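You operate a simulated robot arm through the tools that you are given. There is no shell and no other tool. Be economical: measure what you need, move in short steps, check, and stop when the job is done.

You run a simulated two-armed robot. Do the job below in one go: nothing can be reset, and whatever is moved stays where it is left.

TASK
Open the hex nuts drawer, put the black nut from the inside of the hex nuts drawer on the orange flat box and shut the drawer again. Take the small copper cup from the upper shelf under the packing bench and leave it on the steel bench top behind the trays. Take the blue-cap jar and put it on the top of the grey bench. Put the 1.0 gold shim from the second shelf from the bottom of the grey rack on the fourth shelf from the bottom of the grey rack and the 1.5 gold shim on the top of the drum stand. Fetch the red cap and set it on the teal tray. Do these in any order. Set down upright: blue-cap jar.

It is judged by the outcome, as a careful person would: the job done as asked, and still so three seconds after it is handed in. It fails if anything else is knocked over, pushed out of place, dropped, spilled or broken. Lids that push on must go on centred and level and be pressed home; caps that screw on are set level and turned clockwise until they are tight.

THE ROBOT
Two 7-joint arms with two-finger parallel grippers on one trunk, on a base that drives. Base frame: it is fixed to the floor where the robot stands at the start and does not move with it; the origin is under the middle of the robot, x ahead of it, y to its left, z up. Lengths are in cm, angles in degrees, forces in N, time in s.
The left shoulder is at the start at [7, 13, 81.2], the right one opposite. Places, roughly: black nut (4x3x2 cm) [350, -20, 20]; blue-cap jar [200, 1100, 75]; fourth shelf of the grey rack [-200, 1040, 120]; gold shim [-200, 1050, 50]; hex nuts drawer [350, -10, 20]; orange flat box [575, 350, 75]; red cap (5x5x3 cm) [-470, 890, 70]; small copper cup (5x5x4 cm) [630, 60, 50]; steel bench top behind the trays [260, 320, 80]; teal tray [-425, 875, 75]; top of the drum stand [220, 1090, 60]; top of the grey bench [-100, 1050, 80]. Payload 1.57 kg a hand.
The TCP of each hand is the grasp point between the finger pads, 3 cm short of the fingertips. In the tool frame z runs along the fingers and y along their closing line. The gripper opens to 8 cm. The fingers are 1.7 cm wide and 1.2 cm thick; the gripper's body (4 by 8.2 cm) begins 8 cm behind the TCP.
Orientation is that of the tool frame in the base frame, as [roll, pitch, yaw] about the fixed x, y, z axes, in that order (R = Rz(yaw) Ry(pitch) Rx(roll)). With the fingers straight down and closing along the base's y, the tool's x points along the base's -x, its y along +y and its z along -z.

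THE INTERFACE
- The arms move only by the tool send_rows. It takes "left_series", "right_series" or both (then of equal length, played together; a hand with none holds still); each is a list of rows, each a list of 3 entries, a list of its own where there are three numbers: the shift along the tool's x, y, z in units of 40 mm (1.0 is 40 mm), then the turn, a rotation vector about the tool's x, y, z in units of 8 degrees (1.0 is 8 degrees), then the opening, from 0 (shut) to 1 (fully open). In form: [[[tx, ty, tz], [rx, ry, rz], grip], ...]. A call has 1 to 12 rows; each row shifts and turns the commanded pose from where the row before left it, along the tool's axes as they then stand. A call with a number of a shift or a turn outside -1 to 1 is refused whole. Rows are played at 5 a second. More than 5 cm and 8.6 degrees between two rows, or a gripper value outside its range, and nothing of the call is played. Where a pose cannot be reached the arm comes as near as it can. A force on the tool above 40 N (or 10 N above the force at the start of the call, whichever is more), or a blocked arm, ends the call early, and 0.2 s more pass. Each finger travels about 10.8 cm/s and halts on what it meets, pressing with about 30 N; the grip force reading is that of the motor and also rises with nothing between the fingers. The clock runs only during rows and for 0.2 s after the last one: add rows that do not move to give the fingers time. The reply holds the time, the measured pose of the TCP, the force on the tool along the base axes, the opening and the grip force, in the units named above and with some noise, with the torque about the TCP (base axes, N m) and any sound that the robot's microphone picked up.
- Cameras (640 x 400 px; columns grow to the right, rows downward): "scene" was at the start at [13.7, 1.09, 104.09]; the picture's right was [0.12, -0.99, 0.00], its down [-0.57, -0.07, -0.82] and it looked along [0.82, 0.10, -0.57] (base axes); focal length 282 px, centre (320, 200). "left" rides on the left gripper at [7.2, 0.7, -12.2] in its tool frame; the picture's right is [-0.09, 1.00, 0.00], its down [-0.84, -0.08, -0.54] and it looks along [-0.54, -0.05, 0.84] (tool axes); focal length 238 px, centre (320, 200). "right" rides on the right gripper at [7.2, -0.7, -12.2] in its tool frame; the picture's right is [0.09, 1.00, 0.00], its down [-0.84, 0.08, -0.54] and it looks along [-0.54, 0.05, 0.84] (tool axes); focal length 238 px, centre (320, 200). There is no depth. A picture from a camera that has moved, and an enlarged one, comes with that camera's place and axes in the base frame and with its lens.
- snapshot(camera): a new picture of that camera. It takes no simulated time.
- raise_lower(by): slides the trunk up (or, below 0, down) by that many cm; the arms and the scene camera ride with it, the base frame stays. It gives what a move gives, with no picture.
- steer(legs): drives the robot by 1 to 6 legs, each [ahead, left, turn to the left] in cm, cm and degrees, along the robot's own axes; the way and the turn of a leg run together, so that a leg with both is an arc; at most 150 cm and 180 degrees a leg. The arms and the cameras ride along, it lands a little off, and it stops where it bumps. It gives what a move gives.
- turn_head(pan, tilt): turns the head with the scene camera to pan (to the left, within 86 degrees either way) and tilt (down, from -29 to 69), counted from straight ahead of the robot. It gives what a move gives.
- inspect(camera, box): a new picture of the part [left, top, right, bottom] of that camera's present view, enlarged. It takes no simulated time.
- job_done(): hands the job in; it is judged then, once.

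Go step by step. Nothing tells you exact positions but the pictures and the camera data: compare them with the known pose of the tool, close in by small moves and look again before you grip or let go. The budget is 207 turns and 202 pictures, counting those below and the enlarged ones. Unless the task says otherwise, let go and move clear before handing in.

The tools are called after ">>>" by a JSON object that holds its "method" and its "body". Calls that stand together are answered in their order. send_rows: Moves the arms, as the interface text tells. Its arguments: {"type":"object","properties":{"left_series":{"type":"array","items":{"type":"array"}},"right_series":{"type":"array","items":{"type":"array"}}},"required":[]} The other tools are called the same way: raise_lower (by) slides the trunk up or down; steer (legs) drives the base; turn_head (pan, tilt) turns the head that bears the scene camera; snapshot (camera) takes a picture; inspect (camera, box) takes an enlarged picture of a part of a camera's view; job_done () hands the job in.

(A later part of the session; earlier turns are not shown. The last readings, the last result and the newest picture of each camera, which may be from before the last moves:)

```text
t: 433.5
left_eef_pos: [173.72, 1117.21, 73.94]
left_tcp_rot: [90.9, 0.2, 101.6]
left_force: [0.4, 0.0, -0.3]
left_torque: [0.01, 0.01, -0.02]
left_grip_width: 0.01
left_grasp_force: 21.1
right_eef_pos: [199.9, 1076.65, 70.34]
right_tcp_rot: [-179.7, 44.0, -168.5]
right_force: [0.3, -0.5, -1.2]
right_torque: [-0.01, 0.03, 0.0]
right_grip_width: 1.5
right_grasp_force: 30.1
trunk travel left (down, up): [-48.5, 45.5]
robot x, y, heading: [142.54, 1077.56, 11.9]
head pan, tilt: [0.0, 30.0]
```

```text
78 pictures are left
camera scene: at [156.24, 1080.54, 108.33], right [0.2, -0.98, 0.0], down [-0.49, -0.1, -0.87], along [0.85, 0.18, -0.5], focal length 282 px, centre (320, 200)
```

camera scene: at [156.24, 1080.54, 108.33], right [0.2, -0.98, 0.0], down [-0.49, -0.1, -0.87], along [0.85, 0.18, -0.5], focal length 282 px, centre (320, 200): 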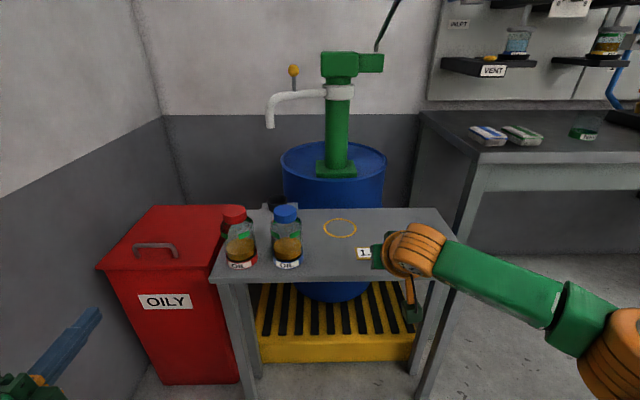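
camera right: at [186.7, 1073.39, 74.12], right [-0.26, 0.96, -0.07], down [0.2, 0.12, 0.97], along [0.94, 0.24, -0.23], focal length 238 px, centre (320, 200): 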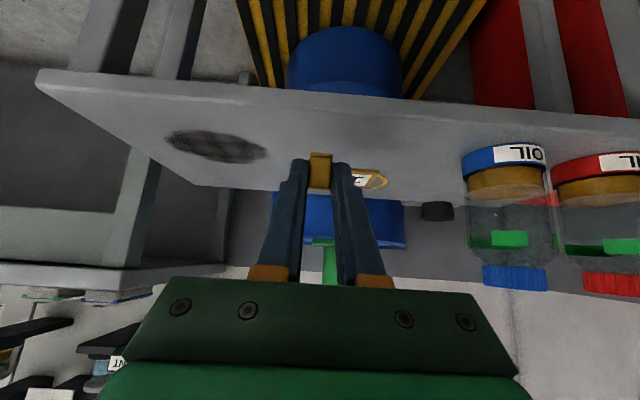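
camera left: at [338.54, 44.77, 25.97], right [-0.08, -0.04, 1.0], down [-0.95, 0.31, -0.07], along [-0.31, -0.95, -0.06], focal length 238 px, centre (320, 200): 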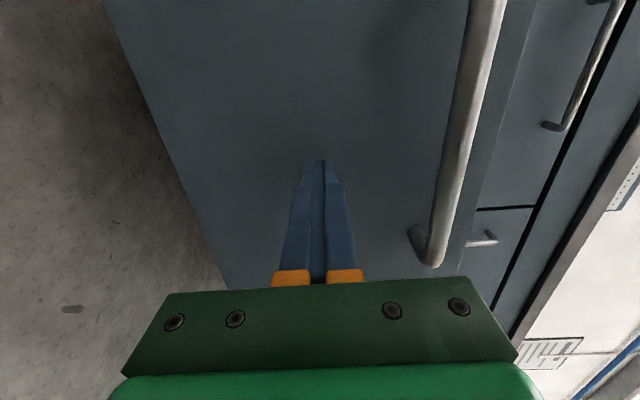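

Drive 9 cm more and lower 4 cm.

>>> {"method": "steer", "body": {"legs": [[9, 0, 0]]}}

>>> {"method": "raise_lower", "body": {"by": -4.5}}

>>> {"method": "snapshot", "body": {"camera": "right"}}

```text
t: 434.6
left_eef_pos: [182.43, 1119.13, 73.93]
left_tcp_rot: [90.9, 0.1, 101.6]
left_force: [0.2, -0.4, -0.6]
left_torque: [-0.01, 0.0, 0.02]
left_grip_width: 0.01
left_grasp_force: 21.2
right_eef_pos: [208.81, 1078.63, 70.29]
right_tcp_rot: [-179.9, 44.0, -168.4]
right_force: [-0.9, 0.6, -0.8]
right_torque: [0.0, 0.02, -0.01]
right_grip_width: 1.52
right_grasp_force: 29.9
trunk travel left (down, up): [-48.5, 45.5]
robot x, y, heading: [151.51, 1079.75, 11.6]
head pan, tilt: [0.0, 30.0]
```

```text
t: 435.5
left_eef_pos: [182.36, 1119.2, 69.32]
left_tcp_rot: [90.9, 0.2, 101.7]
left_force: [-0.6, -0.3, -0.2]
left_torque: [0.01, 0.0, -0.03]
left_grip_width: 0.02
left_grasp_force: 21.3
right_eef_pos: [208.74, 1078.7, 65.94]
right_tcp_rot: [-179.8, 44.0, -168.3]
right_force: [0.0, -0.1, -0.4]
right_torque: [0.02, 0.0, 0.01]
right_grip_width: 1.49
right_grasp_force: 29.7
trunk travel left (down, up): [-44.0, 50.0]
robot x, y, heading: [151.23, 1079.38, 11.7]
head pan, tilt: [0.0, 30.0]
```

```text
77 pictures are left
camera right: at [195.51, 1075.27, 69.62], right [-0.26, 0.96, -0.07], down [0.2, 0.12, 0.97], along [0.94, 0.24, -0.23], focal length 238 px, centre (320, 200)
```

right: 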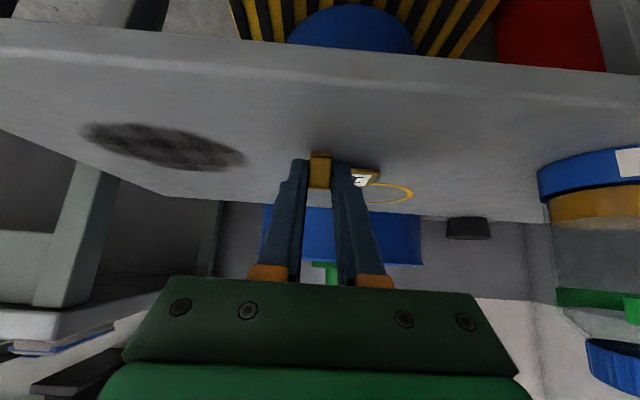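

>>> {"method": "send_rows", "body": {"right_series": [[[0.07, 0, 0.07], [0, 0, 0], 0], [[0.07, 0, 0.07], [0, 0, 0], 0], [[0.07, 0, 0.07], [0, 0, 0], 0], [[0.04, 0, 0.04], [0, 0, 0], 0], [[0, 0, 0], [0, 0, 0], 0]]}}

>>> {"method": "inspect", "body": {"camera": "right", "box": [230, 90, 410, 220]}}

```text
t: 436.7
left_eef_pos: [182.04, 1119.14, 69.64]
left_tcp_rot: [90.6, 0.2, 101.6]
left_force: [0.5, -0.6, 0.3]
left_torque: [0.02, 0.0, -0.01]
left_grip_width: 0.0
left_grasp_force: 21.2
right_eef_pos: [208.47, 1078.6, 64.89]
right_tcp_rot: [-179.8, 44.6, -168.4]
right_force: [10.3, -0.6, 30.7]
right_torque: [0.04, -0.83, -0.04]
right_grip_width: 1.5
right_grasp_force: 30.7
trunk travel left (down, up): [-44.0, 50.0]
robot x, y, heading: [151.23, 1079.53, 11.7]
head pan, tilt: [0.0, 30.0]
```

```text
3.08 times, centred on (320, 155) of right
camera zoom: at [195.25, 1075.26, 68.6], right [-0.26, 0.96, -0.07], down [0.19, 0.12, 0.97], along [0.95, 0.24, -0.22], focal length 733 px, centre (320, 338)
```

zoom: 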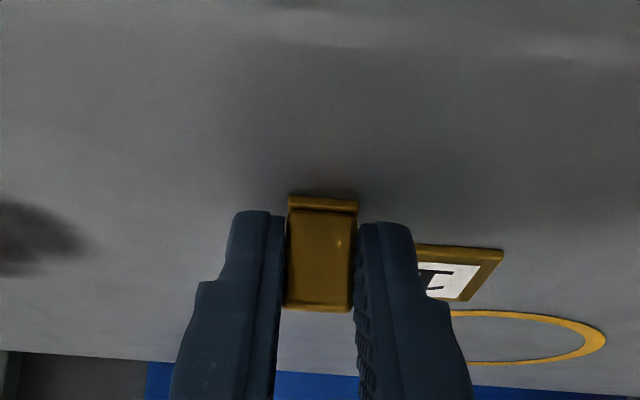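

Contact at 30 N. I ease up slightly, open, and lift.

>>> {"method": "send_rows", "body": {"right_series": [[[-0.05, 0, -0.05], [0, 0, 0], 0], [[0, 0, 0], [0, 0, 0], 0.25], [[0, 0, 0], [0, 0, 0], 0.45], [[0, 0, 0], [0, 0, 0], 0.5], [[-0.15, 0, -0.15], [0, 0, 0], 0.5], [[-0.4, 0, -0.4], [0, 0, 0], 0.5], [[-0.5, 0, -0.5], [0, 0, 0], 0.5], [[-0.5, 0, -0.5], [0, 0, 0], 0.5], [[0, 0, 0], [0, 0, 0], 1]]}}

>>> {"method": "snapshot", "body": {"camera": "right"}}

>>> {"method": "snapshot", "body": {"camera": "scene"}}

```text
t: 438.7
left_eef_pos: [182.48, 1119.07, 69.38]
left_tcp_rot: [90.9, 0.1, 101.6]
left_force: [0.4, -0.3, 0.1]
left_torque: [-0.02, 0.01, -0.02]
left_grip_width: 0.01
left_grasp_force: 21.4
right_eef_pos: [208.98, 1078.66, 73.52]
right_tcp_rot: [-179.8, 44.0, -168.4]
right_force: [0.3, 0.2, 0.5]
right_torque: [0.02, -0.03, 0.01]
right_grip_width: 7.98
right_grasp_force: 0.0
trunk travel left (down, up): [-44.0, 50.0]
robot x, y, heading: [151.44, 1079.48, 11.7]
head pan, tilt: [0.0, 30.0]
```

```text
75 pictures are left
camera right: at [195.69, 1075.34, 77.24], right [-0.26, 0.96, -0.07], down [0.2, 0.12, 0.97], along [0.94, 0.24, -0.23], focal length 238 px, centre (320, 200)
```

right: 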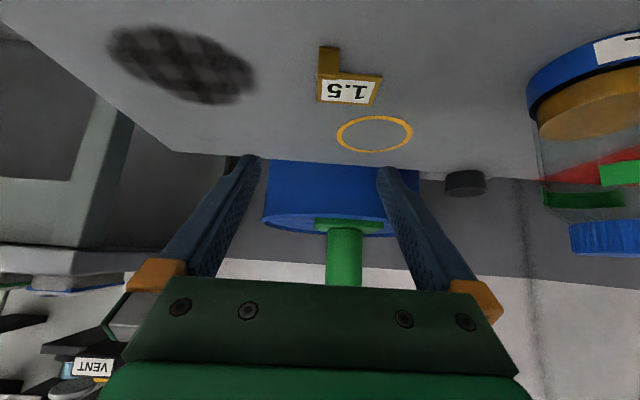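

```text
74 pictures are left
camera scene: at [165.06, 1082.39, 103.83], right [0.2, -0.98, 0.0], down [-0.49, -0.1, -0.87], along [0.85, 0.18, -0.5], focal length 282 px, centre (320, 200)
```

scene: 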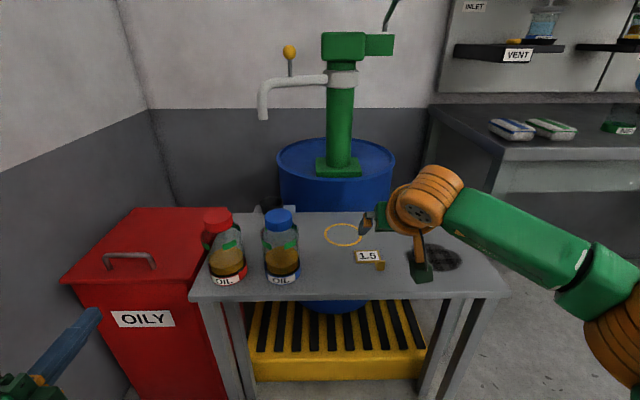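

The 1.5 shim lies on the stand. Next the blue-cap jar: its cap centre is about [206.5, 1099.2, 74.5] (body ~8 cm, so I grip the 5 cm cap). I raise, shift left over it and look.

>>> {"method": "raise_lower", "body": {"by": 10}}

>>> {"method": "steer", "body": {"legs": [[-4, 20.6, 0]]}}

>>> {"method": "snapshot", "body": {"camera": "right"}}

>>> {"method": "snapshot", "body": {"camera": "scene"}}

```text
t: 440.0
left_eef_pos: [182.52, 1119.2, 79.42]
left_tcp_rot: [91.0, 0.2, 101.6]
left_force: [-0.1, 0.3, 0.1]
left_torque: [0.01, -0.03, 0.02]
left_grip_width: 0.0
left_grasp_force: 21.5
right_eef_pos: [208.8, 1078.68, 83.52]
right_tcp_rot: [-179.9, 44.0, -168.4]
right_force: [0.0, -0.2, -0.8]
right_torque: [-0.02, 0.04, 0.04]
right_grip_width: 8.0
right_grasp_force: 0.1
trunk travel left (down, up): [-54.0, 40.0]
robot x, y, heading: [151.32, 1079.51, 11.7]
head pan, tilt: [0.0, 30.0]
```

```text
t: 441.6
left_eef_pos: [174.37, 1138.45, 79.39]
left_tcp_rot: [90.9, 0.2, 101.5]
left_force: [-0.1, -0.2, 0.5]
left_torque: [0.01, 0.0, -0.01]
left_grip_width: 0.02
left_grasp_force: 21.2
right_eef_pos: [200.62, 1098.03, 83.44]
right_tcp_rot: [-179.7, 44.1, -168.5]
right_force: [0.5, -0.5, 1.2]
right_torque: [-0.03, 0.02, -0.03]
right_grip_width: 8.01
right_grasp_force: 0.1
trunk travel left (down, up): [-54.0, 40.0]
robot x, y, heading: [143.35, 1098.84, 11.7]
head pan, tilt: [0.0, 30.0]
```

```text
73 pictures are left
camera right: at [187.59, 1094.68, 87.21], right [-0.26, 0.96, -0.07], down [0.2, 0.12, 0.97], along [0.94, 0.24, -0.23], focal length 238 px, centre (320, 200)
```

right: 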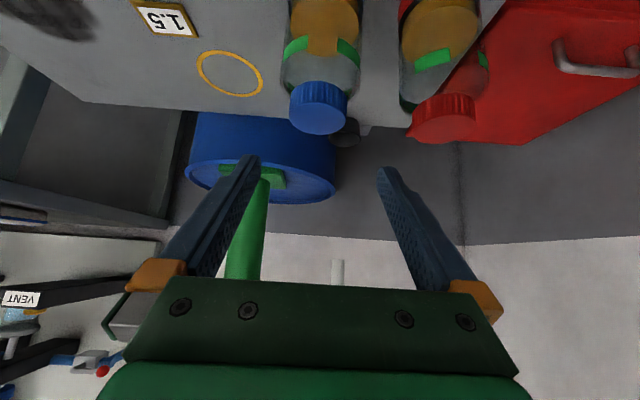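

```text
72 pictures are left
camera scene: at [156.96, 1101.77, 113.83], right [0.2, -0.98, 0.0], down [-0.49, -0.1, -0.87], along [0.85, 0.18, -0.5], focal length 282 px, centre (320, 200)
```

scene: 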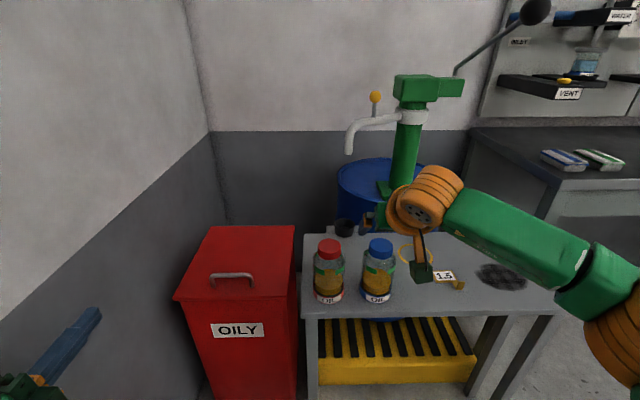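

Cap confirmed at [206.6, 1098.8, 74]. I bring the open fingers down around it.

>>> {"method": "send_rows", "body": {"right_series": [[[0.3, -0.04, 0.5], [0, 0, 0], 1], [[0.1, -0.03, 0.75], [0, 0, 0], 1], [[0.08, -0.03, 0.75], [0, 0, 0], 1], [[0, 0, 0], [0, 0, 0], 1]]}}

>>> {"method": "snapshot", "body": {"camera": "right"}}

>>> {"method": "inspect", "body": {"camera": "scene", "box": [290, 170, 490, 310]}}

```text
t: 442.6
left_eef_pos: [174.36, 1138.48, 79.39]
left_tcp_rot: [90.9, 0.1, 101.6]
left_force: [-0.2, 0.3, 0.3]
left_torque: [0.0, 0.01, 0.02]
left_grip_width: 0.0
left_grasp_force: 21.4
right_eef_pos: [204.75, 1098.29, 76.35]
right_tcp_rot: [-179.8, 44.0, -168.4]
right_force: [0.3, -0.1, -0.2]
right_torque: [-0.01, 0.04, 0.02]
right_grip_width: 7.99
right_grasp_force: 0.0
trunk travel left (down, up): [-54.0, 40.0]
robot x, y, heading: [143.07, 1098.88, 11.9]
head pan, tilt: [0.0, 30.0]
```

```text
71 pictures are left
camera right: at [191.72, 1095.08, 80.09], right [-0.26, 0.96, -0.07], down [0.2, 0.12, 0.97], along [0.94, 0.24, -0.23], focal length 238 px, centre (320, 200)
```

right: 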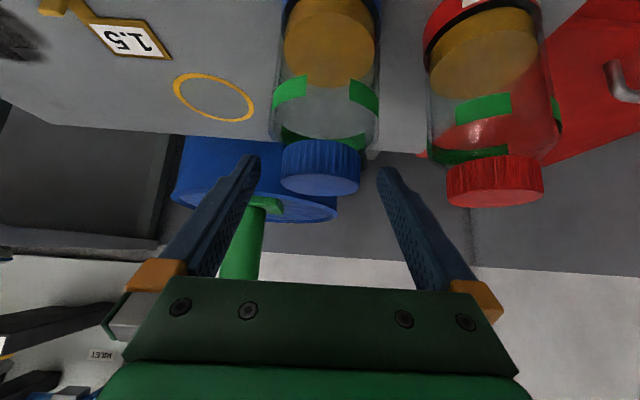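

```text
2.86 times, centred on (390, 240) of scene
camera zoom: at [156.93, 1101.75, 113.84], right [0.2, -0.98, 0.0], down [-0.49, -0.1, -0.87], along [0.85, 0.18, -0.5], focal length 805 px, centre (120, 86)
```

zoom: 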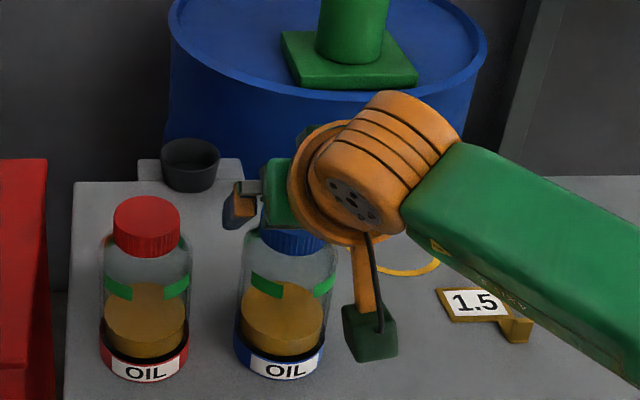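

The cap is at the fingertips; I advance 1.1 cm along the fingers and close.

>>> {"method": "send_rows", "body": {"right_series": [[[0.03, 0, 0.28], [0, 0, 0], 1], [[0, 0, 0], [0, 0, 0], 0.8], [[0, 0, 0], [0, 0, 0], 0.6], [[0, 0, 0], [0, 0, 0], 0.3], [[0, 0, 0], [0, 0, 0], 0.0], [[0, 0, 0], [0, 0, 0], 0.0], [[0, 0, 0], [0, 0, 0], 0.0]]}}

>>> {"method": "snapshot", "body": {"camera": "right"}}

```text
t: 444.2
left_eef_pos: [174.16, 1138.45, 79.47]
left_tcp_rot: [90.7, 0.1, 101.5]
left_force: [0.2, 0.0, 0.4]
left_torque: [-0.01, -0.01, -0.01]
left_grip_width: 0.0
left_grasp_force: 21.3
right_eef_pos: [205.49, 1098.45, 75.66]
right_tcp_rot: [-179.7, 44.4, -168.5]
right_force: [8.4, 0.4, 20.3]
right_torque: [0.34, -0.7, -0.1]
right_grip_width: 4.83
right_grasp_force: 30.1
trunk travel left (down, up): [-54.0, 40.0]
robot x, y, heading: [143.41, 1098.69, 11.7]
head pan, tilt: [0.0, 30.0]
```

```text
69 pictures are left
camera right: at [192.19, 1095.21, 79.47], right [-0.26, 0.96, -0.07], down [0.2, 0.12, 0.97], along [0.94, 0.24, -0.22], focal length 238 px, centre (320, 200)
```

right: 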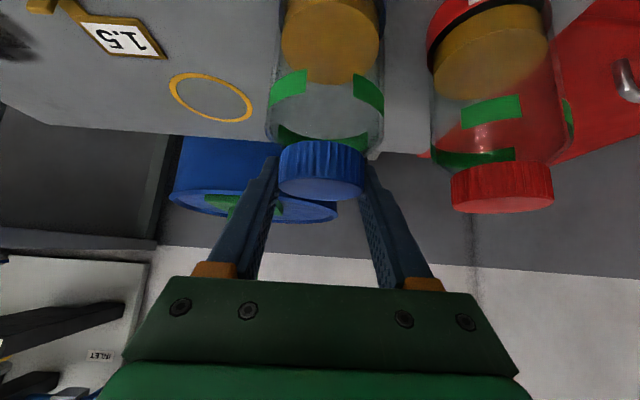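

The cap is gripped. I lift 3 cm and check.

>>> {"method": "raise_lower", "body": {"by": 3}}

>>> {"method": "snapshot", "body": {"camera": "right"}}

```text
t: 445.0
left_eef_pos: [174.39, 1138.4, 82.32]
left_tcp_rot: [90.9, 0.2, 101.5]
left_force: [-0.7, 1.0, -0.2]
left_torque: [0.0, 0.0, -0.03]
left_grip_width: 0.03
left_grasp_force: 21.2
right_eef_pos: [205.62, 1098.51, 78.34]
right_tcp_rot: [-179.8, 43.9, -168.4]
right_force: [-0.6, -0.1, -2.0]
right_torque: [-0.01, -0.03, 0.01]
right_grip_width: 4.83
right_grasp_force: 30.0
trunk travel left (down, up): [-57.0, 37.0]
robot x, y, heading: [143.01, 1098.88, 11.6]
head pan, tilt: [0.0, 30.0]
```

```text
68 pictures are left
camera right: at [192.44, 1095.2, 82.15], right [-0.26, 0.96, -0.07], down [0.21, 0.12, 0.97], along [0.94, 0.24, -0.23], focal length 238 px, centre (320, 200)
```

right: 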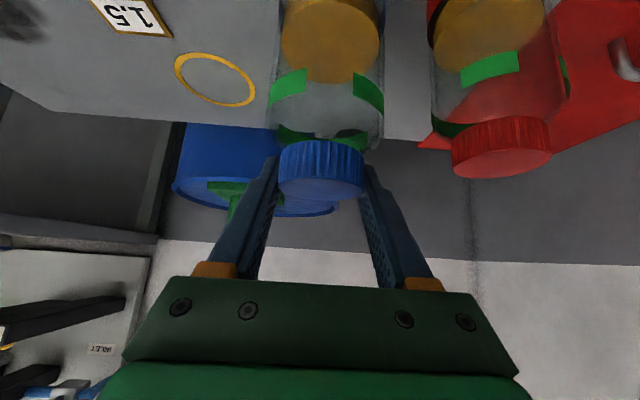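

The jar is held. I raise it, back out, and drive round to the grey bench.

>>> {"method": "raise_lower", "body": {"by": 22}}

>>> {"method": "steer", "body": {"legs": [[-60, 0, 0], [0, -110, 0], [0, 0, 90], [0, 145, 0], [0, 50, 0]]}}

>>> {"method": "turn_head", "body": {"pan": 0, "tilt": 33}}

>>> {"method": "snapshot", "body": {"camera": "scene"}}

```text
t: 447.3
left_eef_pos: [174.48, 1138.41, 104.52]
left_tcp_rot: [90.8, 0.2, 101.5]
left_force: [-0.6, -0.1, -0.5]
left_torque: [-0.01, 0.0, -0.01]
left_grip_width: 0.01
left_grasp_force: 21.3
right_eef_pos: [205.69, 1098.49, 100.36]
right_tcp_rot: [-179.8, 44.0, -168.4]
right_force: [0.5, 0.3, -2.1]
right_torque: [0.0, -0.02, 0.0]
right_grip_width: 4.83
right_grasp_force: 30.5
trunk travel left (down, up): [-79.0, 15.0]
robot x, y, heading: [143.11, 1099.28, 11.8]
head pan, tilt: [0.0, 30.0]
```

```text
t: 469.2
left_eef_pos: [-125.43, 969.75, 104.41]
left_tcp_rot: [90.9, 0.1, -168.4]
left_force: [0.8, -0.7, -0.2]
left_torque: [0.04, 0.0, 0.0]
left_grip_width: 0.0
left_grasp_force: 21.3
right_eef_pos: [-85.61, 1001.02, 100.4]
right_tcp_rot: [-180.0, 44.0, -78.4]
right_force: [0.5, -0.9, -1.6]
right_torque: [-0.01, 0.04, 0.04]
right_grip_width: 4.82
right_grasp_force: 29.8
trunk travel left (down, up): [-79.0, 15.0]
robot x, y, heading: [-85.43, 938.68, 101.8]
head pan, tilt: [0.0, 30.0]
```

```text
t: 469.8
left_eef_pos: [-125.47, 969.69, 104.46]
left_tcp_rot: [91.0, 0.2, -168.5]
left_force: [0.4, 0.8, -0.3]
left_torque: [-0.02, -0.01, 0.02]
left_grip_width: 0.01
left_grasp_force: 21.4
right_eef_pos: [-85.57, 1000.92, 100.42]
right_tcp_rot: [-179.7, 44.0, -78.5]
right_force: [0.1, 0.5, -2.0]
right_torque: [0.02, 0.01, 0.0]
right_grip_width: 4.81
right_grasp_force: 30.3
trunk travel left (down, up): [-79.0, 15.0]
robot x, y, heading: [-85.64, 938.7, 101.7]
head pan, tilt: [0.0, 33.0]
```

```text
67 pictures are left
camera scene: at [-88.72, 952.35, 138.36], right [0.98, 0.2, 0.0], down [0.11, -0.53, -0.84], along [-0.17, 0.82, -0.54], focal length 282 px, centre (320, 200)
```

scene: 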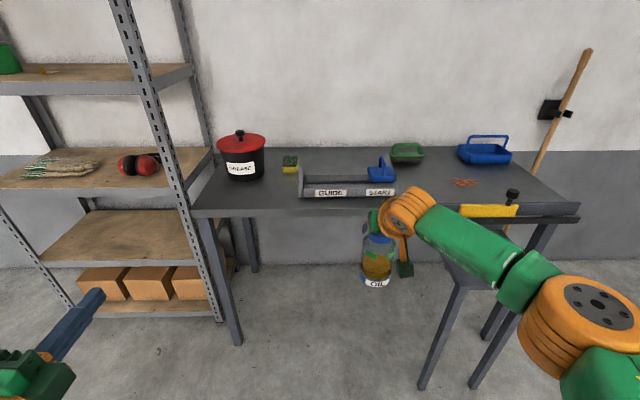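

Free spot on the grey bench front-left, about [-127, 1038.8], top z≈82. I move left, then partway ahead.

>>> {"method": "steer", "body": {"legs": [[0, 33, 0], [34, 0, 0]]}}

>>> {"method": "snapshot", "body": {"camera": "scene"}}

>>> {"method": "snapshot", "body": {"camera": "right"}}

```text
t: 473.8
left_eef_pos: [-164.84, 995.49, 104.4]
left_tcp_rot: [90.8, 0.3, -168.1]
left_force: [0.1, -0.3, 0.2]
left_torque: [0.0, -0.02, 0.0]
left_grip_width: 0.01
left_grasp_force: 21.0
right_eef_pos: [-124.99, 1026.9, 100.47]
right_tcp_rot: [-179.8, 44.1, -78.2]
right_force: [-0.4, 0.7, -1.1]
right_torque: [0.04, -0.02, 0.04]
right_grip_width: 4.82
right_grasp_force: 29.3
trunk travel left (down, up): [-79.0, 15.0]
robot x, y, heading: [-125.01, 964.51, 102.0]
head pan, tilt: [0.0, 33.0]
```

```text
66 pictures are left
camera scene: at [-127.99, 978.17, 138.37], right [0.98, 0.21, 0.0], down [0.11, -0.53, -0.84], along [-0.17, 0.82, -0.54], focal length 282 px, centre (320, 200)
```

scene: 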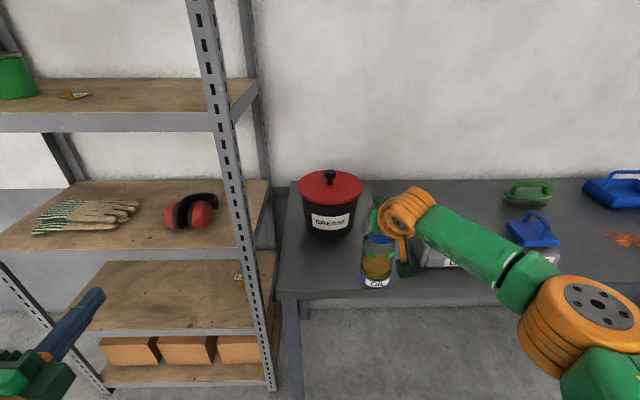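

```text
65 pictures are left
camera right: at [-121.52, 1013.63, 104.27], right [-0.96, -0.27, -0.07], down [-0.12, 0.2, 0.97], along [-0.24, 0.94, -0.23], focal length 238 px, centre (320, 200)
```

right: 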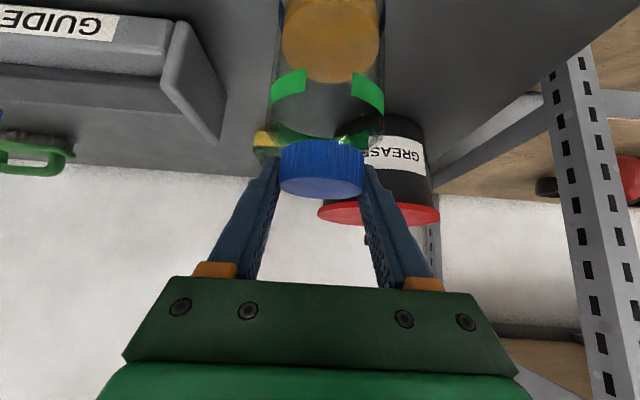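

Jar needs 9 cm more ahead; gaps to the bucket and guide are fine. I drive and lower 3 cm.

>>> {"method": "steer", "body": {"legs": [[9.5, 0, 0]]}}

>>> {"method": "raise_lower", "body": {"by": -3}}

>>> {"method": "snapshot", "body": {"camera": "scene"}}

```text
t: 474.9
left_eef_pos: [-166.7, 1004.67, 104.53]
left_tcp_rot: [90.8, 0.3, -168.2]
left_force: [0.0, 0.5, 0.2]
left_torque: [-0.01, 0.0, -0.03]
left_grip_width: 0.02
left_grasp_force: 21.7
right_eef_pos: [-126.86, 1035.97, 100.53]
right_tcp_rot: [-179.7, 44.2, -78.2]
right_force: [-0.6, 0.1, -0.7]
right_torque: [0.02, 0.0, -0.01]
right_grip_width: 4.8
right_grasp_force: 29.7
trunk travel left (down, up): [-79.0, 15.0]
robot x, y, heading: [-127.1, 974.17, 102.0]
head pan, tilt: [0.0, 33.0]
```

```text
t: 475.7
left_eef_pos: [-166.81, 1004.46, 101.69]
left_tcp_rot: [90.7, 0.2, -168.2]
left_force: [0.1, 0.2, 0.7]
left_torque: [0.02, -0.01, -0.01]
left_grip_width: 0.0
left_grasp_force: 22.0
right_eef_pos: [-126.9, 1035.8, 97.85]
right_tcp_rot: [-179.8, 44.5, -78.2]
right_force: [0.8, 1.9, 14.6]
right_torque: [0.66, 0.18, -0.04]
right_grip_width: 4.8
right_grasp_force: 30.2
trunk travel left (down, up): [-76.0, 18.0]
robot x, y, heading: [-127.14, 973.84, 102.0]
head pan, tilt: [0.0, 33.0]
```

```text
64 pictures are left
camera scene: at [-129.96, 987.12, 135.43], right [0.98, 0.21, 0.0], down [0.11, -0.53, -0.84], along [-0.17, 0.82, -0.54], focal length 282 px, centre (320, 200)
```

scene: 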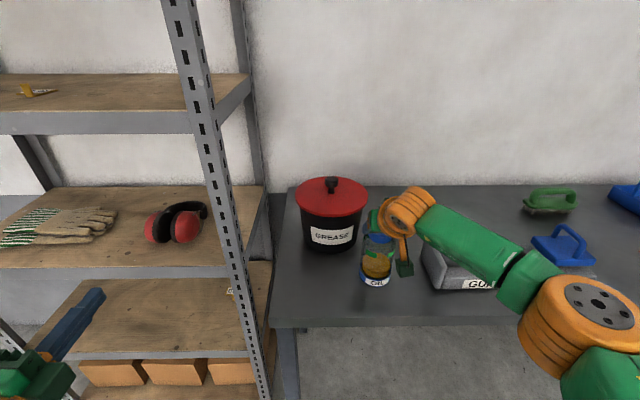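

The jar touches the bench (15 N). I ease by 3 mm, open, raise and check.

>>> {"method": "raise_lower", "body": {"by": 0.3}}

>>> {"method": "send_rows", "body": {"right_series": [[[0, 0, 0], [0, 0, 0], 0.65], [[0, 0, 0], [0, 0, 0], 0.75], [[0, 0, 0], [0, 0, 0], 0.95], [[0, 0, 0], [0, 0, 0], 0.95]]}}

>>> {"method": "raise_lower", "body": {"by": 8}}

>>> {"method": "snapshot", "body": {"camera": "right"}}

>>> {"method": "inspect", "body": {"camera": "scene", "box": [270, 180, 470, 330]}}

```text
t: 476.2
left_eef_pos: [-166.67, 1004.68, 101.77]
left_tcp_rot: [90.7, 0.2, -168.1]
left_force: [0.5, -0.1, 0.2]
left_torque: [-0.02, -0.01, -0.01]
left_grip_width: 0.0
left_grasp_force: 21.3
right_eef_pos: [-126.98, 1036.02, 97.89]
right_tcp_rot: [-179.8, 44.1, -78.2]
right_force: [0.6, -0.1, 8.7]
right_torque: [0.27, 0.18, -0.02]
right_grip_width: 4.79
right_grasp_force: 30.3
trunk travel left (down, up): [-76.3, 17.7]
robot x, y, heading: [-127.27, 974.14, 102.0]
head pan, tilt: [0.0, 33.0]
```

```text
t: 477.2
left_eef_pos: [-166.74, 1004.85, 101.83]
left_tcp_rot: [91.0, 0.3, -168.2]
left_force: [0.0, 0.4, -0.2]
left_torque: [-0.03, 0.02, 0.04]
left_grip_width: 0.0
left_grasp_force: 21.2
right_eef_pos: [-127.0, 1036.3, 97.74]
right_tcp_rot: [-179.8, 44.0, -78.2]
right_force: [-0.2, 0.0, 0.2]
right_torque: [0.02, 0.01, 0.01]
right_grip_width: 7.6
right_grasp_force: 0.0
trunk travel left (down, up): [-76.3, 17.7]
robot x, y, heading: [-127.0, 973.97, 102.4]
head pan, tilt: [0.0, 33.0]
```

```text
t: 478.4
left_eef_pos: [-166.77, 1004.88, 109.74]
left_tcp_rot: [90.9, 0.2, -168.3]
left_force: [0.5, -0.5, -0.3]
left_torque: [0.0, 0.02, -0.02]
left_grip_width: 0.01
left_grasp_force: 21.0
right_eef_pos: [-127.03, 1036.24, 105.79]
right_tcp_rot: [-179.8, 44.0, -78.2]
right_force: [-0.3, 0.0, -0.3]
right_torque: [0.02, -0.02, -0.03]
right_grip_width: 7.59
right_grasp_force: 0.0
trunk travel left (down, up): [-84.3, 9.7]
robot x, y, heading: [-127.1, 973.87, 102.1]
head pan, tilt: [0.0, 33.0]
```

```text
63 pictures are left
camera right: at [-123.51, 1023.02, 109.53], right [-0.96, -0.27, -0.07], down [-0.12, 0.2, 0.97], along [-0.24, 0.94, -0.23], focal length 238 px, centre (320, 200)
```

right: 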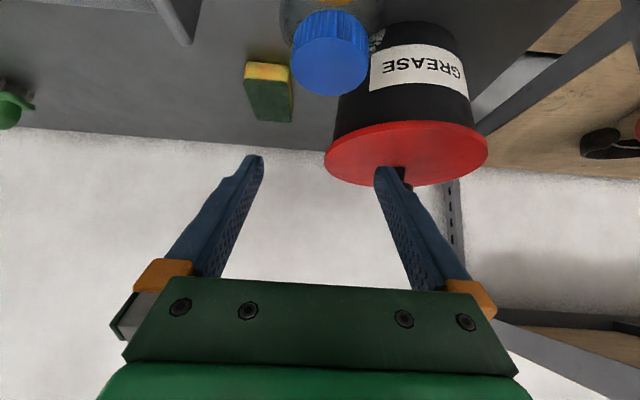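

```text
2.67 times, centred on (370, 255) of scene
camera zoom: at [-130.0, 987.59, 143.66], right [0.98, 0.21, 0.0], down [0.11, -0.53, -0.84], along [-0.17, 0.82, -0.54], focal length 751 px, centre (187, 53)
```

zoom: 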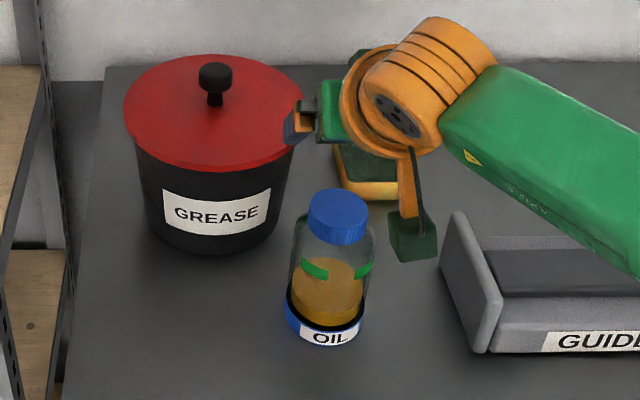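

Jar stands upright on the grey bench. I back off and turn toward the press area to find the red cap and the teal tray.

>>> {"method": "steer", "body": {"legs": [[-70, 0, 0], [0, 0, 75]]}}

>>> {"method": "turn_head", "body": {"pan": 0, "tilt": 18}}

>>> {"method": "snapshot", "body": {"camera": "scene"}}

```text
t: 485.4
left_eef_pos: [-152.98, 875.69, 109.76]
left_tcp_rot: [91.0, 0.1, -94.1]
left_force: [-0.5, -0.2, 0.4]
left_torque: [0.01, -0.02, 0.01]
left_grip_width: 0.0
left_grasp_force: 21.7
right_eef_pos: [-172.33, 922.48, 105.71]
right_tcp_rot: [-179.8, 44.0, -4.1]
right_force: [0.1, 0.8, -0.9]
right_torque: [-0.01, 0.05, 0.02]
right_grip_width: 7.59
right_grasp_force: 0.1
trunk travel left (down, up): [-84.3, 9.7]
robot x, y, heading: [-112.23, 905.57, 176.3]
head pan, tilt: [0.0, 33.0]
```

```text
t: 486.2
left_eef_pos: [-152.91, 875.61, 109.68]
left_tcp_rot: [91.0, 0.1, -94.1]
left_force: [0.2, 0.4, 0.0]
left_torque: [-0.01, -0.03, 0.01]
left_grip_width: 0.01
left_grasp_force: 21.2
right_eef_pos: [-172.3, 922.55, 105.67]
right_tcp_rot: [-179.8, 44.1, -4.2]
right_force: [0.7, 0.0, -0.3]
right_torque: [-0.01, 0.0, 0.01]
right_grip_width: 7.59
right_grasp_force: 0.1
trunk travel left (down, up): [-84.3, 9.7]
robot x, y, heading: [-112.04, 905.45, 176.0]
head pan, tilt: [0.0, 18.0]
```

```text
61 pictures are left
camera scene: at [-126.76, 906.48, 146.05], right [0.07, 1.0, 0.0], down [0.31, -0.02, -0.95], along [-0.95, 0.06, -0.31], focal length 282 px, centre (320, 200)
```

scene: 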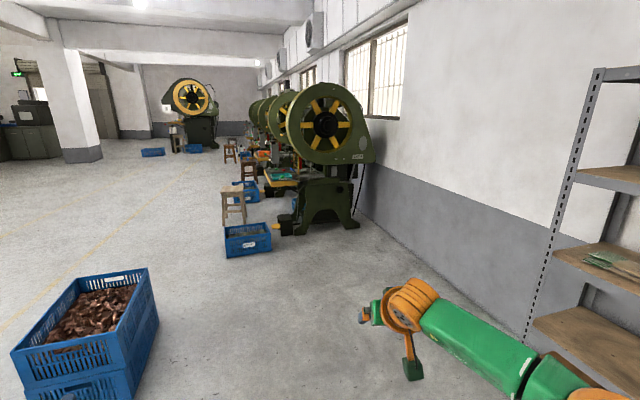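

>>> {"method": "inspect", "body": {"camera": "scene", "box": [210, 130, 370, 250]}}

```text
3.33 times, centred on (290, 190) of scene
camera zoom: at [-126.76, 906.48, 146.05], right [0.07, 1.0, 0.0], down [0.31, -0.02, -0.95], along [-0.95, 0.06, -0.31], focal length 939 px, centre (420, 233)
```

zoom: 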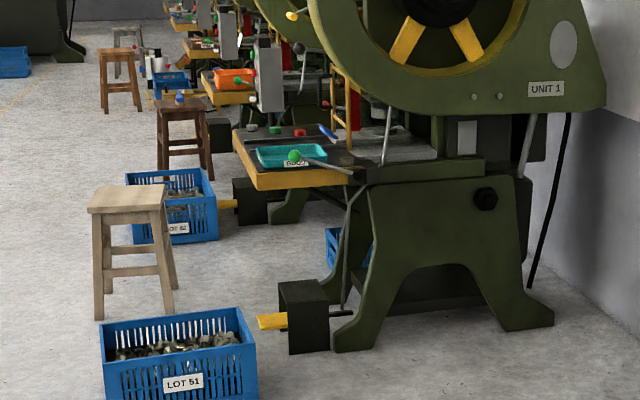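

The teal tray and the red cap are on the first press's table, with a crate and a stool in front. I drive closer for a better view.

>>> {"method": "steer", "body": {"legs": [[120, 75, 0], [60, 20, -25]]}}

>>> {"method": "turn_head", "body": {"pan": 0, "tilt": 32}}

>>> {"method": "snapshot", "body": {"camera": "scene"}}

```text
t: 496.3
left_eef_pos: [-347.91, 826.55, 109.71]
left_tcp_rot: [90.8, 0.1, -119.1]
left_force: [-0.3, -0.4, 0.1]
left_torque: [0.01, 0.0, -0.03]
left_grip_width: 0.0
left_grasp_force: 21.9
right_eef_pos: [-345.68, 877.13, 105.82]
right_tcp_rot: [-179.7, 44.1, -29.1]
right_force: [0.3, -0.7, 0.4]
right_torque: [0.02, -0.02, -0.02]
right_grip_width: 7.6
right_grasp_force: 0.0
trunk travel left (down, up): [-84.3, 9.7]
robot x, y, heading: [-298.46, 836.42, 151.5]
head pan, tilt: [0.0, 18.0]
```

```text
t: 497.1
left_eef_pos: [-348.08, 826.46, 109.82]
left_tcp_rot: [90.9, 0.2, -119.1]
left_force: [-0.3, 0.3, 0.3]
left_torque: [0.01, 0.02, -0.01]
left_grip_width: 0.02
left_grasp_force: 21.3
right_eef_pos: [-345.75, 877.15, 105.82]
right_tcp_rot: [-179.8, 43.9, -29.1]
right_force: [0.1, 0.8, -1.1]
right_torque: [0.0, 0.06, -0.02]
right_grip_width: 7.62
right_grasp_force: 0.1
trunk travel left (down, up): [-84.3, 9.7]
robot x, y, heading: [-299.06, 836.52, 151.0]
head pan, tilt: [0.0, 32.0]
```

```text
59 pictures are left
camera scene: at [-310.95, 843.14, 143.82], right [0.48, 0.88, 0.0], down [0.46, -0.26, -0.85], along [-0.74, 0.41, -0.53], focal length 282 px, centre (320, 200)
```

scene: 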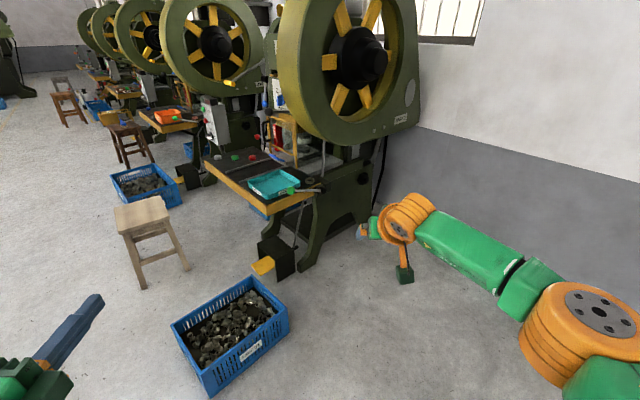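

I zoom in on the table to see the cap, tray and what is around them.

>>> {"method": "inspect", "body": {"camera": "scene", "box": [190, 110, 350, 220]}}

```text
3.64 times, centred on (270, 165) of scene
camera zoom: at [-310.95, 843.14, 143.82], right [0.48, 0.88, 0.0], down [0.46, -0.26, -0.85], along [-0.74, 0.41, -0.53], focal length 1024 px, centre (502, 327)
```

zoom: 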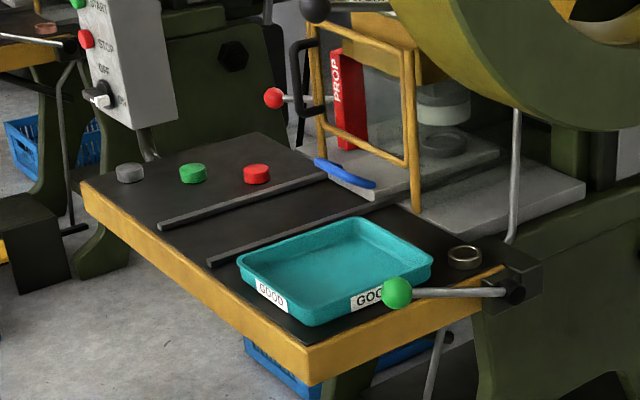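

The red cap is the nearest of three caps at about [-470, 884, 74.5]; the tray is empty at about [-432, 884]. I drive round south of the crate and set the heading so the right shoulder leads.

>>> {"method": "steer", "body": {"legs": [[8, 80, 0], [0, 0, -16], [60, 60, 0]]}}

>>> {"method": "send_rows", "body": {"right_series": [[[0, -0.3, 0], [0.695, 0, 0.719], 1], [[0, -0.3, 0], [0.695, 0, 0.719], 1], [[0, -0.3, 0], [0.695, 0, 0.719], 1], [[0, -0.3, 0], [0.695, 0, 0.719], 1], [[0, 0, 0], [0, 0, 0], 1]]}}

>>> {"method": "turn_head", "body": {"pan": -32, "tilt": 40}}

>>> {"method": "snapshot", "body": {"camera": "scene"}}

```text
t: 506.5
left_eef_pos: [-479.88, 773.17, 109.69]
left_tcp_rot: [90.9, 0.1, -134.9]
left_force: [0.8, -0.5, 0.1]
left_torque: [-0.01, 0.04, 0.01]
left_grip_width: 0.01
left_grasp_force: 21.7
right_eef_pos: [-463.74, 821.15, 105.77]
right_tcp_rot: [-179.9, 44.1, -45.0]
right_force: [-0.1, -0.3, 0.1]
right_torque: [0.03, 0.01, -0.01]
right_grip_width: 7.59
right_grasp_force: 0.0
trunk travel left (down, up): [-84.3, 9.7]
robot x, y, heading: [-429.99, 769.06, 135.3]
head pan, tilt: [0.0, 32.0]
```

```text
t: 507.7
left_eef_pos: [-480.02, 773.1, 109.8]
left_tcp_rot: [91.0, 0.3, -135.0]
left_force: [-0.7, -0.1, 0.0]
left_torque: [0.0, -0.01, 0.0]
left_grip_width: 0.01
left_grasp_force: 21.2
right_eef_pos: [-459.79, 823.78, 105.88]
right_tcp_rot: [-180.0, 44.1, -77.1]
right_force: [1.2, -0.2, -0.5]
right_torque: [0.01, 0.04, 0.03]
right_grip_width: 8.01
right_grasp_force: 0.0
trunk travel left (down, up): [-84.3, 9.7]
robot x, y, heading: [-429.85, 768.89, 135.1]
head pan, tilt: [0.0, 32.0]
```

```text
t: 508.6
left_eef_pos: [-480.02, 773.04, 109.8]
left_tcp_rot: [90.8, 0.2, -135.0]
left_force: [-0.5, -0.1, -0.1]
left_torque: [0.05, 0.01, 0.01]
left_grip_width: 0.03
left_grasp_force: 20.7
right_eef_pos: [-460.02, 823.78, 105.83]
right_tcp_rot: [-179.8, 44.0, -77.0]
right_force: [0.1, 0.6, 0.3]
right_torque: [0.01, -0.01, 0.02]
right_grip_width: 8.01
right_grasp_force: 0.1
trunk travel left (down, up): [-84.3, 9.7]
robot x, y, heading: [-429.89, 768.99, 135.2]
head pan, tilt: [-32.0, 40.0]
```

```text
57 pictures are left
camera scene: at [-435.39, 780.86, 142.6], right [0.97, 0.23, 0.0], down [0.15, -0.63, -0.77], along [-0.18, 0.75, -0.64], focal length 282 px, centre (320, 200)
```

scene: 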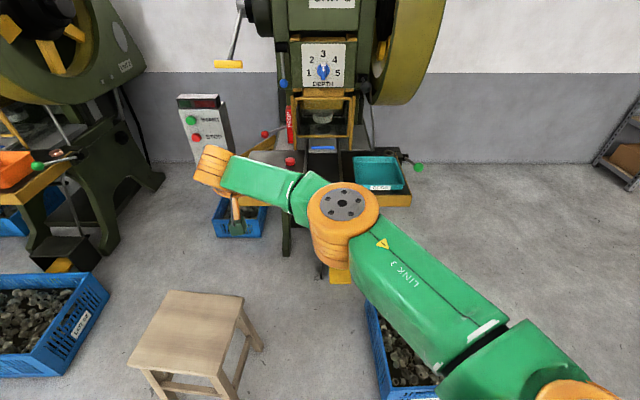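

The gap between stool and crate is just wide enough (≈28 cm each side of the axis). I flatten the hand slightly and drive in carefully.

>>> {"method": "send_rows", "body": {"right_series": [[[0, -0.4, 0], [0, -0.75, 0], 0.95], [[0, 0, 0], [0, 0, 0], 0.95]]}}

>>> {"method": "steer", "body": {"legs": [[24, -11, 0]]}}

>>> {"method": "turn_head", "body": {"pan": -32, "tilt": 55}}

>>> {"method": "snapshot", "body": {"camera": "scene"}}

```text
t: 509.2
left_eef_pos: [-480.1, 773.17, 109.73]
left_tcp_rot: [90.9, 0.2, -135.0]
left_force: [0.8, 0.2, -0.2]
left_torque: [0.02, -0.05, 0.0]
left_grip_width: 0.03
left_grasp_force: 21.4
right_eef_pos: [-458.28, 824.24, 105.85]
right_tcp_rot: [-179.8, 50.2, -77.1]
right_force: [0.2, -0.4, -0.9]
right_torque: [-0.01, -0.02, -0.02]
right_grip_width: 7.6
right_grasp_force: 0.1
trunk travel left (down, up): [-84.3, 9.7]
robot x, y, heading: [-429.8, 768.82, 135.0]
head pan, tilt: [-32.0, 40.0]
```

```text
t: 511.1
left_eef_pos: [-489.14, 797.59, 109.84]
left_tcp_rot: [90.8, 0.2, -135.1]
left_force: [0.0, -0.6, -0.6]
left_torque: [0.0, 0.02, 0.0]
left_grip_width: 0.01
left_grasp_force: 21.6
right_eef_pos: [-467.44, 848.51, 105.95]
right_tcp_rot: [-179.8, 50.3, -77.1]
right_force: [-0.3, -1.1, -0.2]
right_torque: [0.0, -0.02, 0.04]
right_grip_width: 7.62
right_grasp_force: 0.2
trunk travel left (down, up): [-84.3, 9.7]
robot x, y, heading: [-439.18, 793.68, 135.1]
head pan, tilt: [-32.0, 40.0]
```

```text
t: 511.9
left_eef_pos: [-489.15, 797.84, 109.69]
left_tcp_rot: [90.9, 0.2, -135.1]
left_force: [0.1, 0.6, -0.4]
left_torque: [-0.02, -0.02, -0.02]
left_grip_width: 0.0
left_grasp_force: 21.3
right_eef_pos: [-467.58, 848.77, 105.77]
right_tcp_rot: [-179.8, 50.1, -77.1]
right_force: [-0.1, 0.0, -0.1]
right_torque: [0.03, 0.04, 0.02]
right_grip_width: 7.61
right_grasp_force: 0.0
trunk travel left (down, up): [-84.3, 9.7]
robot x, y, heading: [-439.0, 793.92, 135.1]
head pan, tilt: [-32.0, 55.0]
```

```text
56 pictures are left
camera scene: at [-444.3, 804.31, 140.53], right [0.97, 0.23, 0.0], down [0.19, -0.8, -0.57], along [-0.13, 0.56, -0.82], focal length 282 px, centre (320, 200)
```

scene: 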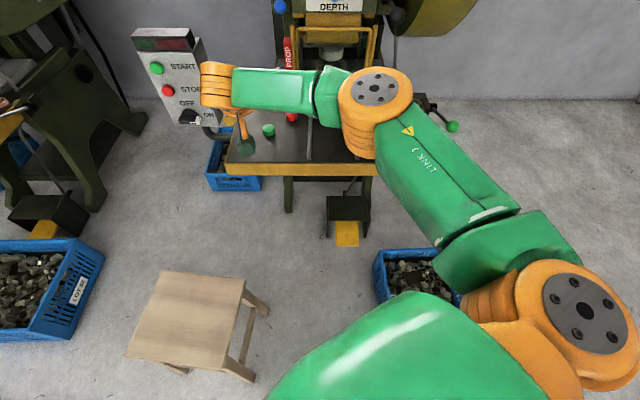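

The hand is a bit left; I shift it 7 cm right and drive the remaining 25 cm in.

>>> {"method": "send_rows", "body": {"right_series": [[[0, -0.9, 0], [0, 0, 0], 0.95], [[0, -0.85, 0], [0, 0, 0], 0.95], [[0, 0, 0], [0, 0, 0], 0.95]]}}

>>> {"method": "steer", "body": {"legs": [[23, -10.5, 0]]}}

>>> {"method": "snapshot", "body": {"camera": "right"}}

>>> {"method": "snapshot", "body": {"camera": "scene"}}

```text
t: 512.7
left_eef_pos: [-489.41, 797.82, 109.73]
left_tcp_rot: [90.9, 0.2, -135.1]
left_force: [-0.3, -0.5, -0.7]
left_torque: [0.0, -0.02, -0.06]
left_grip_width: 0.02
left_grasp_force: 20.9
right_eef_pos: [-460.75, 850.37, 105.78]
right_tcp_rot: [-179.7, 50.2, -77.0]
right_force: [-0.3, 0.1, 0.5]
right_torque: [-0.02, 0.0, -0.02]
right_grip_width: 7.6
right_grasp_force: 0.1
trunk travel left (down, up): [-84.3, 9.7]
robot x, y, heading: [-438.8, 793.67, 134.9]
head pan, tilt: [-32.0, 55.0]
```

```text
t: 514.5
left_eef_pos: [-498.24, 821.49, 109.65]
left_tcp_rot: [90.8, 0.2, -135.1]
left_force: [-0.2, -0.2, -0.4]
left_torque: [0.01, 0.02, 0.02]
left_grip_width: 0.0
left_grasp_force: 21.4
right_eef_pos: [-469.61, 874.05, 105.98]
right_tcp_rot: [-179.9, 50.1, -77.1]
right_force: [-0.6, -0.7, -0.2]
right_torque: [0.02, 0.02, 0.03]
right_grip_width: 7.58
right_grasp_force: 0.0
trunk travel left (down, up): [-84.3, 9.7]
robot x, y, heading: [-447.8, 817.67, 135.4]
head pan, tilt: [-32.0, 55.0]
```

```text
55 pictures are left
camera right: at [-465.81, 860.65, 108.23], right [-0.96, -0.28, -0.07], down [-0.1, 0.1, 0.99], along [-0.27, 0.96, -0.12], focal length 238 px, centre (320, 200)
```

right: 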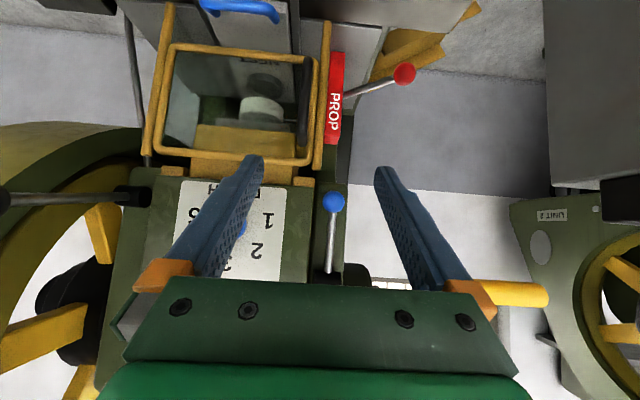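

```text
54 pictures are left
camera scene: at [-453.19, 827.97, 140.55], right [0.97, 0.23, 0.0], down [0.19, -0.8, -0.57], along [-0.13, 0.56, -0.82], focal length 282 px, centre (320, 200)
```

scene: 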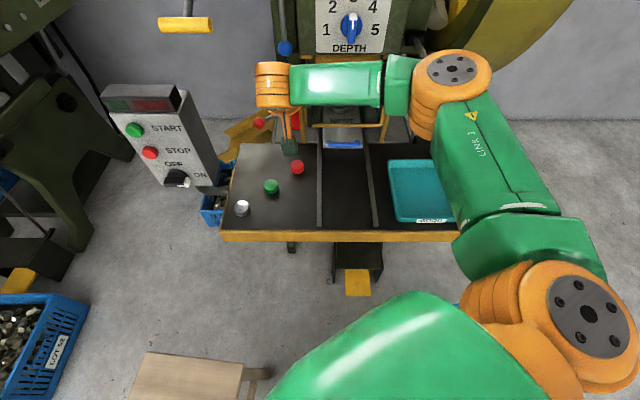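

Cap at [-473.3, 883.2]; tray at [-436.8, 882.8]. I lower the trunk 22 cm and check with both cameras.

>>> {"method": "raise_lower", "body": {"by": -22}}

>>> {"method": "snapshot", "body": {"camera": "right"}}

>>> {"method": "snapshot", "body": {"camera": "scene"}}

```text
t: 516.9
left_eef_pos: [-498.22, 821.8, 87.65]
left_tcp_rot: [90.9, 0.1, -135.1]
left_force: [0.1, -0.6, -0.4]
left_torque: [-0.04, -0.03, 0.04]
left_grip_width: 0.0
left_grasp_force: 21.7
right_eef_pos: [-469.62, 874.3, 83.84]
right_tcp_rot: [-179.7, 50.1, -77.1]
right_force: [-0.9, 0.9, -0.3]
right_torque: [0.02, 0.01, -0.01]
right_grip_width: 7.61
right_grasp_force: 0.0
trunk travel left (down, up): [-62.3, 31.7]
robot x, y, heading: [-447.95, 817.6, 135.1]
head pan, tilt: [-32.0, 55.0]
```

```text
53 pictures are left
camera right: at [-465.87, 860.82, 86.14], right [-0.96, -0.28, -0.07], down [-0.1, 0.1, 0.99], along [-0.27, 0.96, -0.12], focal length 238 px, centre (320, 200)
```

right: 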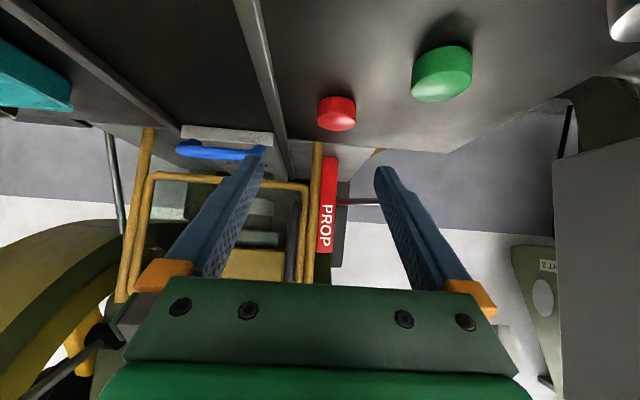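

```text
52 pictures are left
camera scene: at [-453.27, 828.2, 118.53], right [0.97, 0.23, 0.0], down [0.19, -0.8, -0.57], along [-0.13, 0.56, -0.82], focal length 282 px, centre (320, 200)
```

scene: 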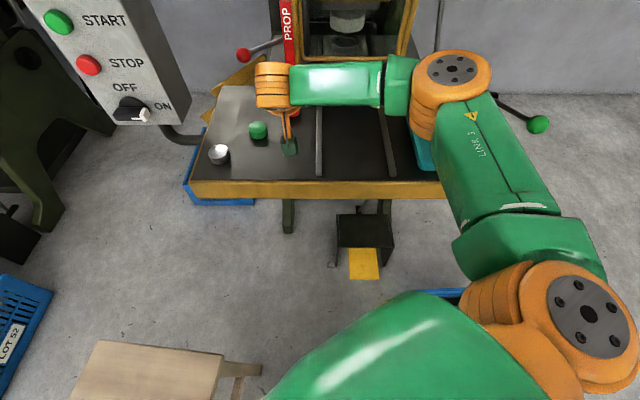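

Cap centre [-473.4, 883.2, 74.1]; I move above it, then check.

>>> {"method": "send_rows", "body": {"right_series": [[[-0.11, 0.14, 0.78], [0, 0, 0], 0.95], [[-0.11, 0.14, 0.78], [0, 0, 0], 0.95], [[-0.11, 0.14, 0.78], [0, 0, 0], 0.95], [[0, 0, 0], [0, 0, 0], 0.95]]}}

>>> {"method": "snapshot", "body": {"camera": "right"}}

```text
t: 517.9
left_eef_pos: [-498.3, 821.79, 87.73]
left_tcp_rot: [90.9, 0.1, -135.1]
left_force: [1.0, -0.3, 1.3]
left_torque: [-0.04, -0.03, 0.02]
left_grip_width: 0.0
left_grasp_force: 21.5
right_eef_pos: [-472.72, 880.88, 79.22]
right_tcp_rot: [180.0, 50.1, -77.0]
right_force: [0.5, -0.3, -0.8]
right_torque: [-0.01, -0.02, 0.06]
right_grip_width: 7.59
right_grasp_force: 0.0
right hand out of reach, approached as far as the arm can: row 3
trunk travel left (down, up): [-62.3, 31.7]
robot x, y, heading: [-448.08, 817.48, 134.9]
head pan, tilt: [-32.0, 55.0]
```

```text
51 pictures are left
camera right: at [-468.9, 867.42, 81.7], right [-0.96, -0.28, -0.07], down [-0.1, 0.1, 0.99], along [-0.27, 0.95, -0.12], focal length 238 px, centre (320, 200)
```

right: 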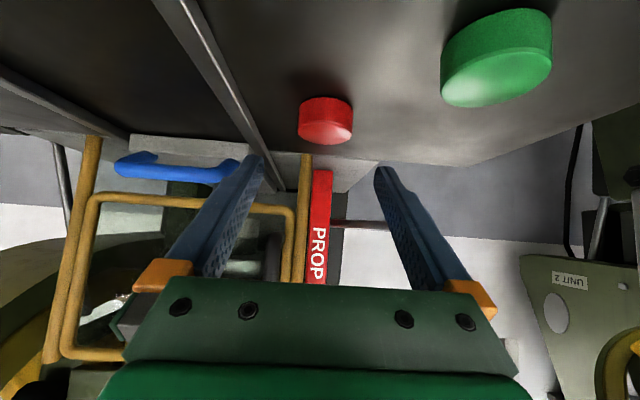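

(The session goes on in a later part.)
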